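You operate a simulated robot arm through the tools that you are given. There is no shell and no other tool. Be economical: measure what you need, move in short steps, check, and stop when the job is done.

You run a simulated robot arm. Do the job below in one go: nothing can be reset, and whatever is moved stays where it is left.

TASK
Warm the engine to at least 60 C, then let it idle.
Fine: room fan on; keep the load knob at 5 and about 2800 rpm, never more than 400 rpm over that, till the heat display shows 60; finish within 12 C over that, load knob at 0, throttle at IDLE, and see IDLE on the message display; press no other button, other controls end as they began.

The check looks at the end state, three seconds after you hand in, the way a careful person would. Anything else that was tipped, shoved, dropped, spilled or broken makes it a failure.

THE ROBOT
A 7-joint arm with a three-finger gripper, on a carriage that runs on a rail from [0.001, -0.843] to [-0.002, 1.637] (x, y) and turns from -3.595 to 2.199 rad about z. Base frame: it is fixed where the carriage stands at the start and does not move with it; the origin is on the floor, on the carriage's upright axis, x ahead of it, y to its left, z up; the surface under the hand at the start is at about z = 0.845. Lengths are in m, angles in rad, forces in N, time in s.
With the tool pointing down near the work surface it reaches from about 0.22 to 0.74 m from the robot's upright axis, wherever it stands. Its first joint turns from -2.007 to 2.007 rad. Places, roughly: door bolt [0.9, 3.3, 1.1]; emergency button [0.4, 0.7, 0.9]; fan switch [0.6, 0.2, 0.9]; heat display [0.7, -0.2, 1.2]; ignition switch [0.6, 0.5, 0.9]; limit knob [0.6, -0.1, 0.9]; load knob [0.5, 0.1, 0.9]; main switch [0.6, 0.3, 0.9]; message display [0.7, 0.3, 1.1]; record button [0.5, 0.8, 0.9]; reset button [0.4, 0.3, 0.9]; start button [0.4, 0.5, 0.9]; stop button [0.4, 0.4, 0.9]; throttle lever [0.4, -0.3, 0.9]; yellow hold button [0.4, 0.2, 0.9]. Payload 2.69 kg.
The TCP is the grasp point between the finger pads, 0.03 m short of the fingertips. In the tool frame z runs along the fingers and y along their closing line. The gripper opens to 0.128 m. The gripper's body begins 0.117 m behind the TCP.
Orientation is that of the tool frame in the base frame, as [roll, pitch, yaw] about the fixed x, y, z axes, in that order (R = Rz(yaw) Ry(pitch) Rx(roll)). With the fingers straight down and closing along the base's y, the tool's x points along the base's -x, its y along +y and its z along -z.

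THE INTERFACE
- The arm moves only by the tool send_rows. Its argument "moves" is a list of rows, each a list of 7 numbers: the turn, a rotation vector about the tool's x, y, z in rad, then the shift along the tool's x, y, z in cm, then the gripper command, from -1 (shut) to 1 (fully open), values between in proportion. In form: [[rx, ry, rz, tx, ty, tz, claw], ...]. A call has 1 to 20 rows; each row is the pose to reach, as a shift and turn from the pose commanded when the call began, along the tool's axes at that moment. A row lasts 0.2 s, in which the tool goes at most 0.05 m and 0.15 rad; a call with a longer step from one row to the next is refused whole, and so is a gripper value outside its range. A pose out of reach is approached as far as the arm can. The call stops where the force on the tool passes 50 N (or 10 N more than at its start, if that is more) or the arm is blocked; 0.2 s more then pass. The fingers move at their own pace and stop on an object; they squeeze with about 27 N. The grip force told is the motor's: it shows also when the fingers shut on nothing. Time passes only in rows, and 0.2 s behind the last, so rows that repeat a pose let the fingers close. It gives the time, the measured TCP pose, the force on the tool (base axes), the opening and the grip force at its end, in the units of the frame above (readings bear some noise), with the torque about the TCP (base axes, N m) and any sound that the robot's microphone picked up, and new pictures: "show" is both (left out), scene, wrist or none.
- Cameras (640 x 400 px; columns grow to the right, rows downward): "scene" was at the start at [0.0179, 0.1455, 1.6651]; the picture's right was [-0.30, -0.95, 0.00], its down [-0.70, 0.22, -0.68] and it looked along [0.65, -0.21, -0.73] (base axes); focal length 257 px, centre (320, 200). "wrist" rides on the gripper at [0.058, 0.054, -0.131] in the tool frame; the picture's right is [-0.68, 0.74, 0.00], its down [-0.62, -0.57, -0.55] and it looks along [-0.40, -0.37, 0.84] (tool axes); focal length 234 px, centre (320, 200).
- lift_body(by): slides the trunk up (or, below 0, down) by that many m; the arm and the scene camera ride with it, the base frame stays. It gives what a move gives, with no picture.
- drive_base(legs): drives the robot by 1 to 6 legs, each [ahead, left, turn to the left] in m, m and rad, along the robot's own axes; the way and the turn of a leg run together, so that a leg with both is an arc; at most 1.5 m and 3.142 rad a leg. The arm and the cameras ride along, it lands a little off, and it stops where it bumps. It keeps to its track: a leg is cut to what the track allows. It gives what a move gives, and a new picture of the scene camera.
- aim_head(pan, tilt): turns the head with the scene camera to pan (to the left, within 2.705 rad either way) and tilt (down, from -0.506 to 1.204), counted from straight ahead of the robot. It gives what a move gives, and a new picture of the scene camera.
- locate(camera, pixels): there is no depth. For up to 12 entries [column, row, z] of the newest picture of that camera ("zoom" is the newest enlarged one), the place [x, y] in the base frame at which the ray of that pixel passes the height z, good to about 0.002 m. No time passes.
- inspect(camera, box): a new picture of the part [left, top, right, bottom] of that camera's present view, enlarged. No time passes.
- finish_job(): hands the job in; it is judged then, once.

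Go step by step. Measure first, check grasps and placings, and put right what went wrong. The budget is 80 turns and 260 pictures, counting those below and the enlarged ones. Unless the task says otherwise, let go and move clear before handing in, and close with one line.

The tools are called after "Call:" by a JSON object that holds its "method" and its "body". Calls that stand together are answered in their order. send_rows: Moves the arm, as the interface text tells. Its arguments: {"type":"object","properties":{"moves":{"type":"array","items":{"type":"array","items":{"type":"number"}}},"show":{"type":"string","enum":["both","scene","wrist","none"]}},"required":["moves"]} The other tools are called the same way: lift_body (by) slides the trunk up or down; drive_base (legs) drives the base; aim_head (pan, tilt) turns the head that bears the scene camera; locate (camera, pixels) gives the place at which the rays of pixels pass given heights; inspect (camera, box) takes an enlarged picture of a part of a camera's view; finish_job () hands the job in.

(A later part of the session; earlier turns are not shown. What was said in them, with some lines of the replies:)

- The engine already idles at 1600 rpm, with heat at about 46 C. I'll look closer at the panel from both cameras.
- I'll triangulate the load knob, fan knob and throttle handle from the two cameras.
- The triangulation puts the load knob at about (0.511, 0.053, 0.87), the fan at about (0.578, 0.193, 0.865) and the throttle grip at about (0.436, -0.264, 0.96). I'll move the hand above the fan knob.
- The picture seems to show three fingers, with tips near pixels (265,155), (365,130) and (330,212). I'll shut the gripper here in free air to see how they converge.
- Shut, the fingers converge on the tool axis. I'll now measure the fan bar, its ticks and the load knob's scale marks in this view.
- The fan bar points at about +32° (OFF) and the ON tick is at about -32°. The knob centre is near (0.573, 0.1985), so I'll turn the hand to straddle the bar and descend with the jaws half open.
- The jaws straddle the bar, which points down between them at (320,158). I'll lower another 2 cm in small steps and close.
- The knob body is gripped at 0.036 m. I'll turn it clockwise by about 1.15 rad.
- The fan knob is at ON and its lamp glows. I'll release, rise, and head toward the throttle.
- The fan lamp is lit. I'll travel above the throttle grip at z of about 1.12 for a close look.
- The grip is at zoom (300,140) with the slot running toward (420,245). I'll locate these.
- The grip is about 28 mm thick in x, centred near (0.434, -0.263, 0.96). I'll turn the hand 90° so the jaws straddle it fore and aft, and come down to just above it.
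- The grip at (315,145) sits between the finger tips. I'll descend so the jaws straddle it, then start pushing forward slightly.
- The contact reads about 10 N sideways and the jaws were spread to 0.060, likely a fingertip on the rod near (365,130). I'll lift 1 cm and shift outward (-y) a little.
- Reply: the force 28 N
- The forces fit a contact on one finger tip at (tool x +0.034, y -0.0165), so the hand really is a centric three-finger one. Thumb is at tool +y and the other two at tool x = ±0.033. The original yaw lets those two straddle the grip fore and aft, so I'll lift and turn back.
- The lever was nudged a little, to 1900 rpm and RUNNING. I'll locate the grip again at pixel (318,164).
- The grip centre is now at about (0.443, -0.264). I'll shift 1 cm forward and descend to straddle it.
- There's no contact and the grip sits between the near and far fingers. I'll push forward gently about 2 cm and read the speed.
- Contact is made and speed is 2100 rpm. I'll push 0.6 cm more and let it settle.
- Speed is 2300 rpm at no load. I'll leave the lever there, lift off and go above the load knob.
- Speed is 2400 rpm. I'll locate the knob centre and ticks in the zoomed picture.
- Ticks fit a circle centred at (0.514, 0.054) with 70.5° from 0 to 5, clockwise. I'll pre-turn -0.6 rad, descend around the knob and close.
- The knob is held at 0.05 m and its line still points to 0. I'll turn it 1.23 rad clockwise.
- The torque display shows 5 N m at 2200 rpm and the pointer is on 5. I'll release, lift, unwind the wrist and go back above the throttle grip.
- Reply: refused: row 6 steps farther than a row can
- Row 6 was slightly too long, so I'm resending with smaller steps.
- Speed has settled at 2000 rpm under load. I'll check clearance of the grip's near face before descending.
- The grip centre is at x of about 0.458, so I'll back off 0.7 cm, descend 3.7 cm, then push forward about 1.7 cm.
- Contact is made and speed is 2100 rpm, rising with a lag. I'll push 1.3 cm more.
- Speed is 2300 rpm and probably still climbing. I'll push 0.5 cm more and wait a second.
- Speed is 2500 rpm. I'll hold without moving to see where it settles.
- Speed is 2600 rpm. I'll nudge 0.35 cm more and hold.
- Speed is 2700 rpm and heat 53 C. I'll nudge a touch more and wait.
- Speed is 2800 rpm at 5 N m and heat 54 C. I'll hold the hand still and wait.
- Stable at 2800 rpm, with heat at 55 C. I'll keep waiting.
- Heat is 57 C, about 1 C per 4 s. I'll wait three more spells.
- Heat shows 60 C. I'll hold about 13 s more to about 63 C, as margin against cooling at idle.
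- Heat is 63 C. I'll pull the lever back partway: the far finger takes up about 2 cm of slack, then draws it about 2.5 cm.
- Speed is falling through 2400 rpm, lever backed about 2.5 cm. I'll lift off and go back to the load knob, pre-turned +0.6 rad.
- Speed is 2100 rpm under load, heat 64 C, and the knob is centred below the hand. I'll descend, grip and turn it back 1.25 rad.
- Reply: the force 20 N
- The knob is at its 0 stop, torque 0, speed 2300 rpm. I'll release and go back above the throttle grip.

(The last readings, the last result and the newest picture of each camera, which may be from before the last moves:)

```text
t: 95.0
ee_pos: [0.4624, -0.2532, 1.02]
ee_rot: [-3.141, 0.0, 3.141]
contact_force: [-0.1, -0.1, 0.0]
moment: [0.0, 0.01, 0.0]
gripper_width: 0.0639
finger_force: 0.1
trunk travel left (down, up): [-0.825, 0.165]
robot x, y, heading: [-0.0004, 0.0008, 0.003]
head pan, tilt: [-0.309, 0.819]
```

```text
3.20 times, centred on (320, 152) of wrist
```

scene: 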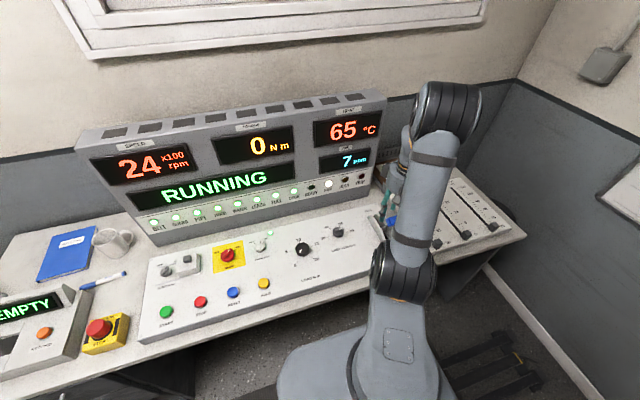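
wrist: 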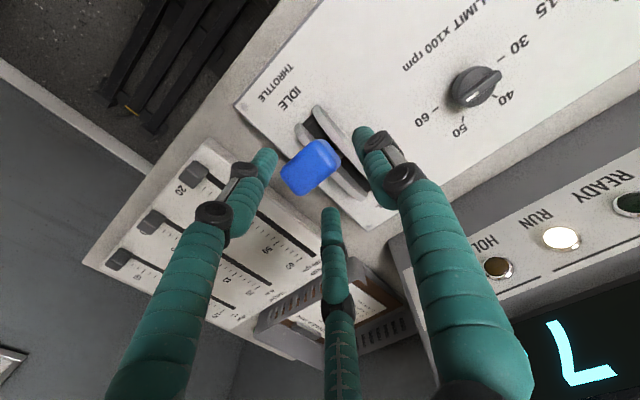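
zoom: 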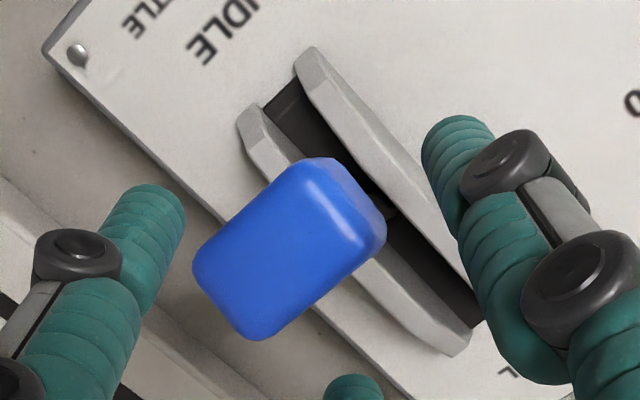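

The grip is well between the fingers. I'll descend and draw the lever back to its IDLE stop.

Call:
{"method": "send_rows", "body": {"moves": [[0, 0, 0, 0, 0, 2, 0], [0, 0, 0, 0, 0, 3.6, 0], [0, 0, 0, 0.6, 0, 3.7, 0], [0, 0, 0, 1.2, 0, 3.9, 0], [0, 0, 0, 1.8, 0, 4.2, 0], [0, 0, 0, 2.4, 0, 4.4, 0], [0, 0, 0, 3.0, 0, 4.6, 0], [0, 0, 0, 3.5, 0, 4.7, 0], [0, 0, 0, 3.5, 0, 4.7, 0]]}}

```text
t: 97.0
ee_pos: [0.4274, -0.2539, 0.9734]
ee_rot: [3.14, 0.0, -3.142]
contact_force: [2.5, 0.4, -1.0]
moment: [0.01, -0.06, 0.07]
gripper_width: 0.0651
finger_force: 1.4
trunk travel left (down, up): [-0.825, 0.165]
robot x, y, heading: [0.0003, 0.0012, 0.003]
head pan, tilt: [-0.309, 0.819]
```

scene: 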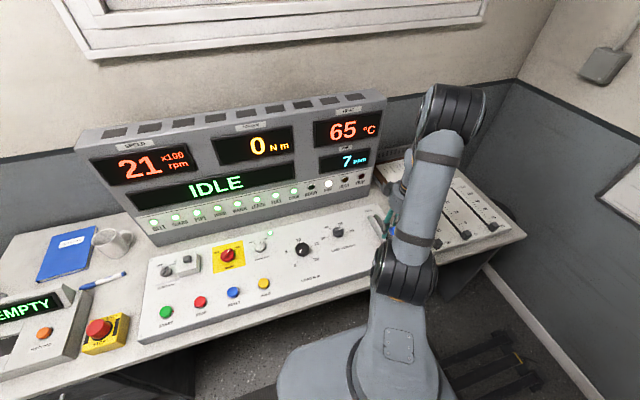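
wrist: 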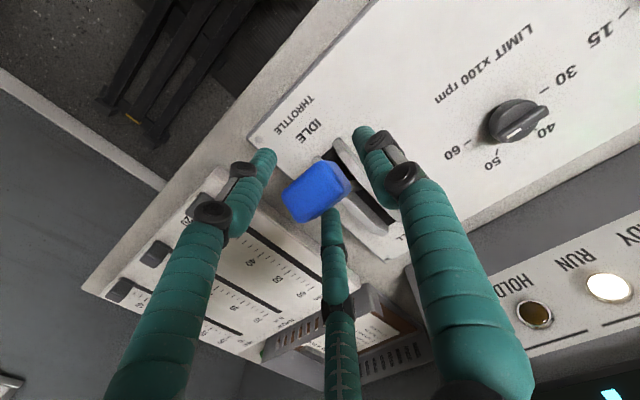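

IDLE is shown. I'll pull a bit more until I feel the end stop.

Call:
{"method": "send_rows", "body": {"moves": [[0, 0, 0, 0.3, 0, 0.1, 0], [0, 0, 0, 0.6, 0, 0.2, 0], [0, 0, 0, 0.8, 0, 0.2, 0], [0, 0, 0, 0.8, 0, 0.2, 0], [0, 0, 0, 0.8, 0, 0.2, 0]]}}

```text
t: 98.2
ee_pos: [0.4226, -0.2506, 0.9706]
ee_rot: [-3.139, 0.001, -3.139]
contact_force: [22.7, 10.1, 9.8]
moment: [-0.03, -0.82, 0.87]
gripper_width: 0.0755
finger_force: 9.1
trunk travel left (down, up): [-0.825, 0.165]
robot x, y, heading: [0.0001, -0.0001, -0.001]
head pan, tilt: [-0.309, 0.819]
```

scene: 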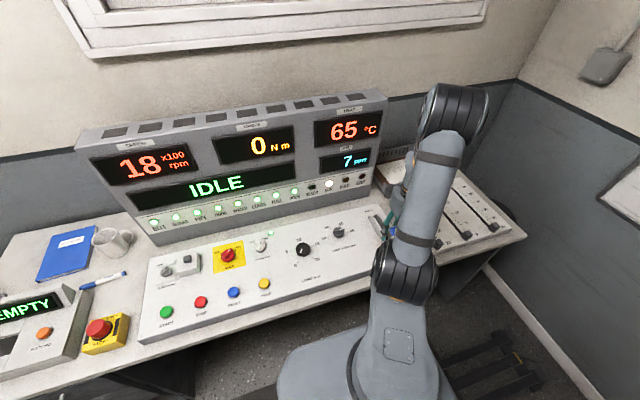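
wrist: 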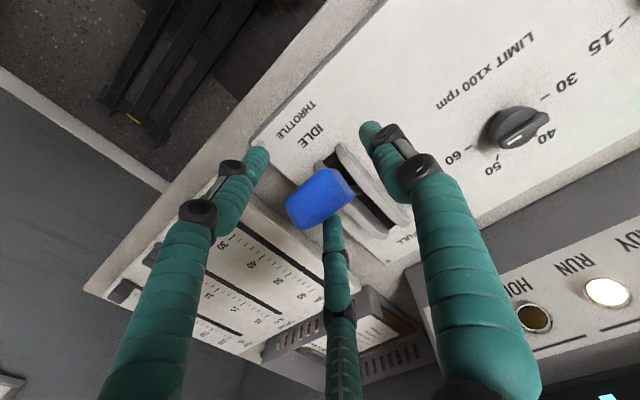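

The stop is reached (22 N, jaw spread). I'll centre the hand with 1.5 cm forward, lift clear, and recheck everything.

Call:
{"method": "send_rows", "body": {"moves": [[0, 0, 0, -0.7, 0, 0, 0.1], [0, 0, 0, -1.5, 0, 0, 0.1], [0, 0, 0, -1.5, 0, -2, 0.1], [0, 0, 0, -1.5, 0, -6, 0.1], [0, 0, 0, -1.5, 0, -10, 0.1], [0, 0, 0, -1.5, 2, -14, 0.1], [0, 0, 0, -1.5, 6, -16, 0.1], [0, 0, 0, -1.5, 10, -16, 0.1], [0, 0, 0, -1.5, 14, -16, 0.1], [0, 0, 0, -1.5, 14, -16, 0.1]]}}

Call:
{"method": "inspect", "body": {"camera": "scene", "box": [220, 190, 440, 310]}}

Call:
{"method": "inspect", "body": {"camera": "scene", "box": [80, 90, 400, 290]}}

```text
t: 100.4
ee_pos: [0.4328, -0.1127, 1.1319]
ee_rot: [3.14, -0.001, -3.141]
contact_force: [0.6, -0.2, -0.3]
moment: [0.08, 0.0, 0.02]
gripper_width: 0.0703
finger_force: 0.2
trunk travel left (down, up): [-0.825, 0.165]
robot x, y, heading: [-0.0021, -0.0008, -0.004]
head pan, tilt: [-0.309, 0.819]
```

scene: 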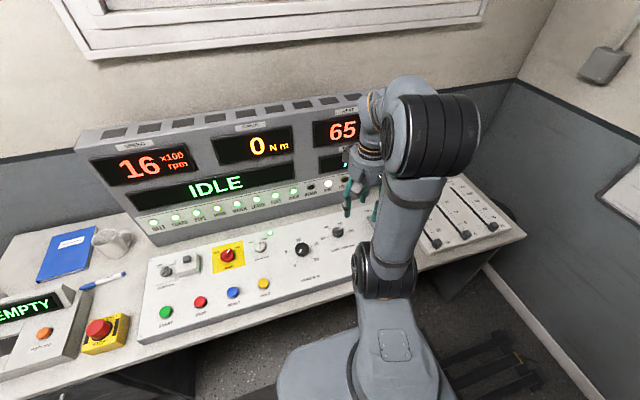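
wrist: 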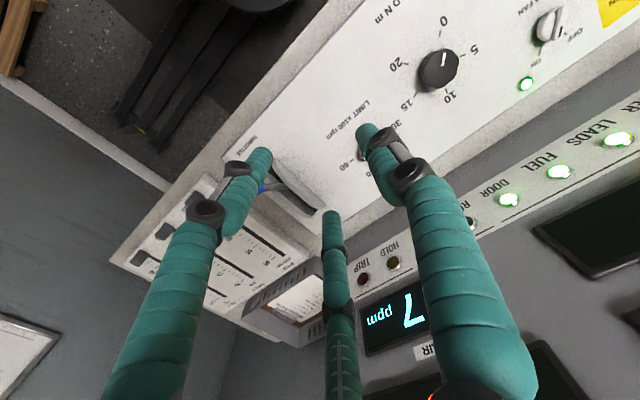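

```text
2.91 times, centred on (330, 250) of scene
```

zoom: 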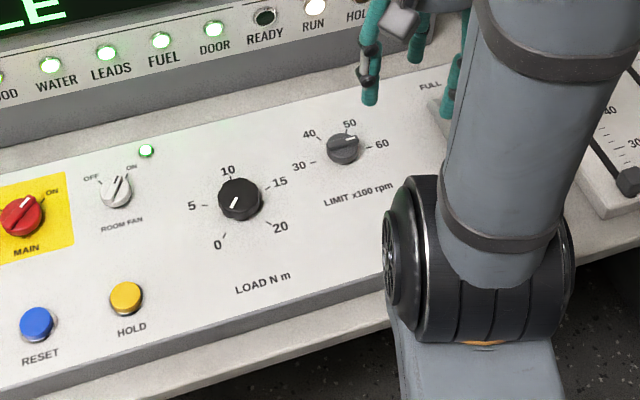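

```text
2.00 times, centred on (240, 190) of scene
```

zoom: 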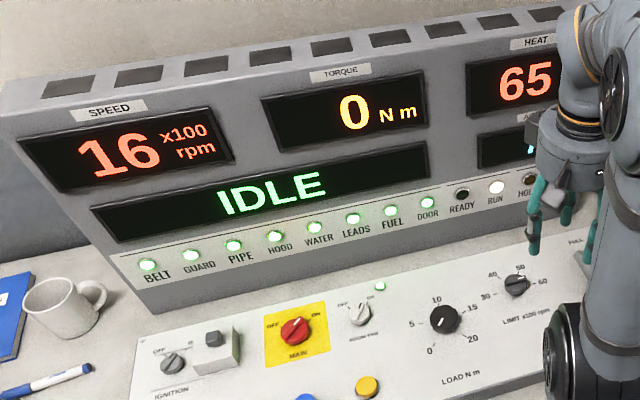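

The readings are 1600 rpm, 0 N m, 65 C, IDLE on the message display, the fan lamp lit, the load knob at 0, and the hand clear. I'm handing in.

Call:
{"method": "finish_job", "body": {}}

```text
The job is handed in.
```

The engine is warm at 65 C and idling at 1600 rpm with IDLE on the message display, the room fan on, the load knob at 0 and the throttle at IDLE. It ran at the 5 N m load setting and about 2800 rpm past 60 C, and the speed display never showed more than 2800.
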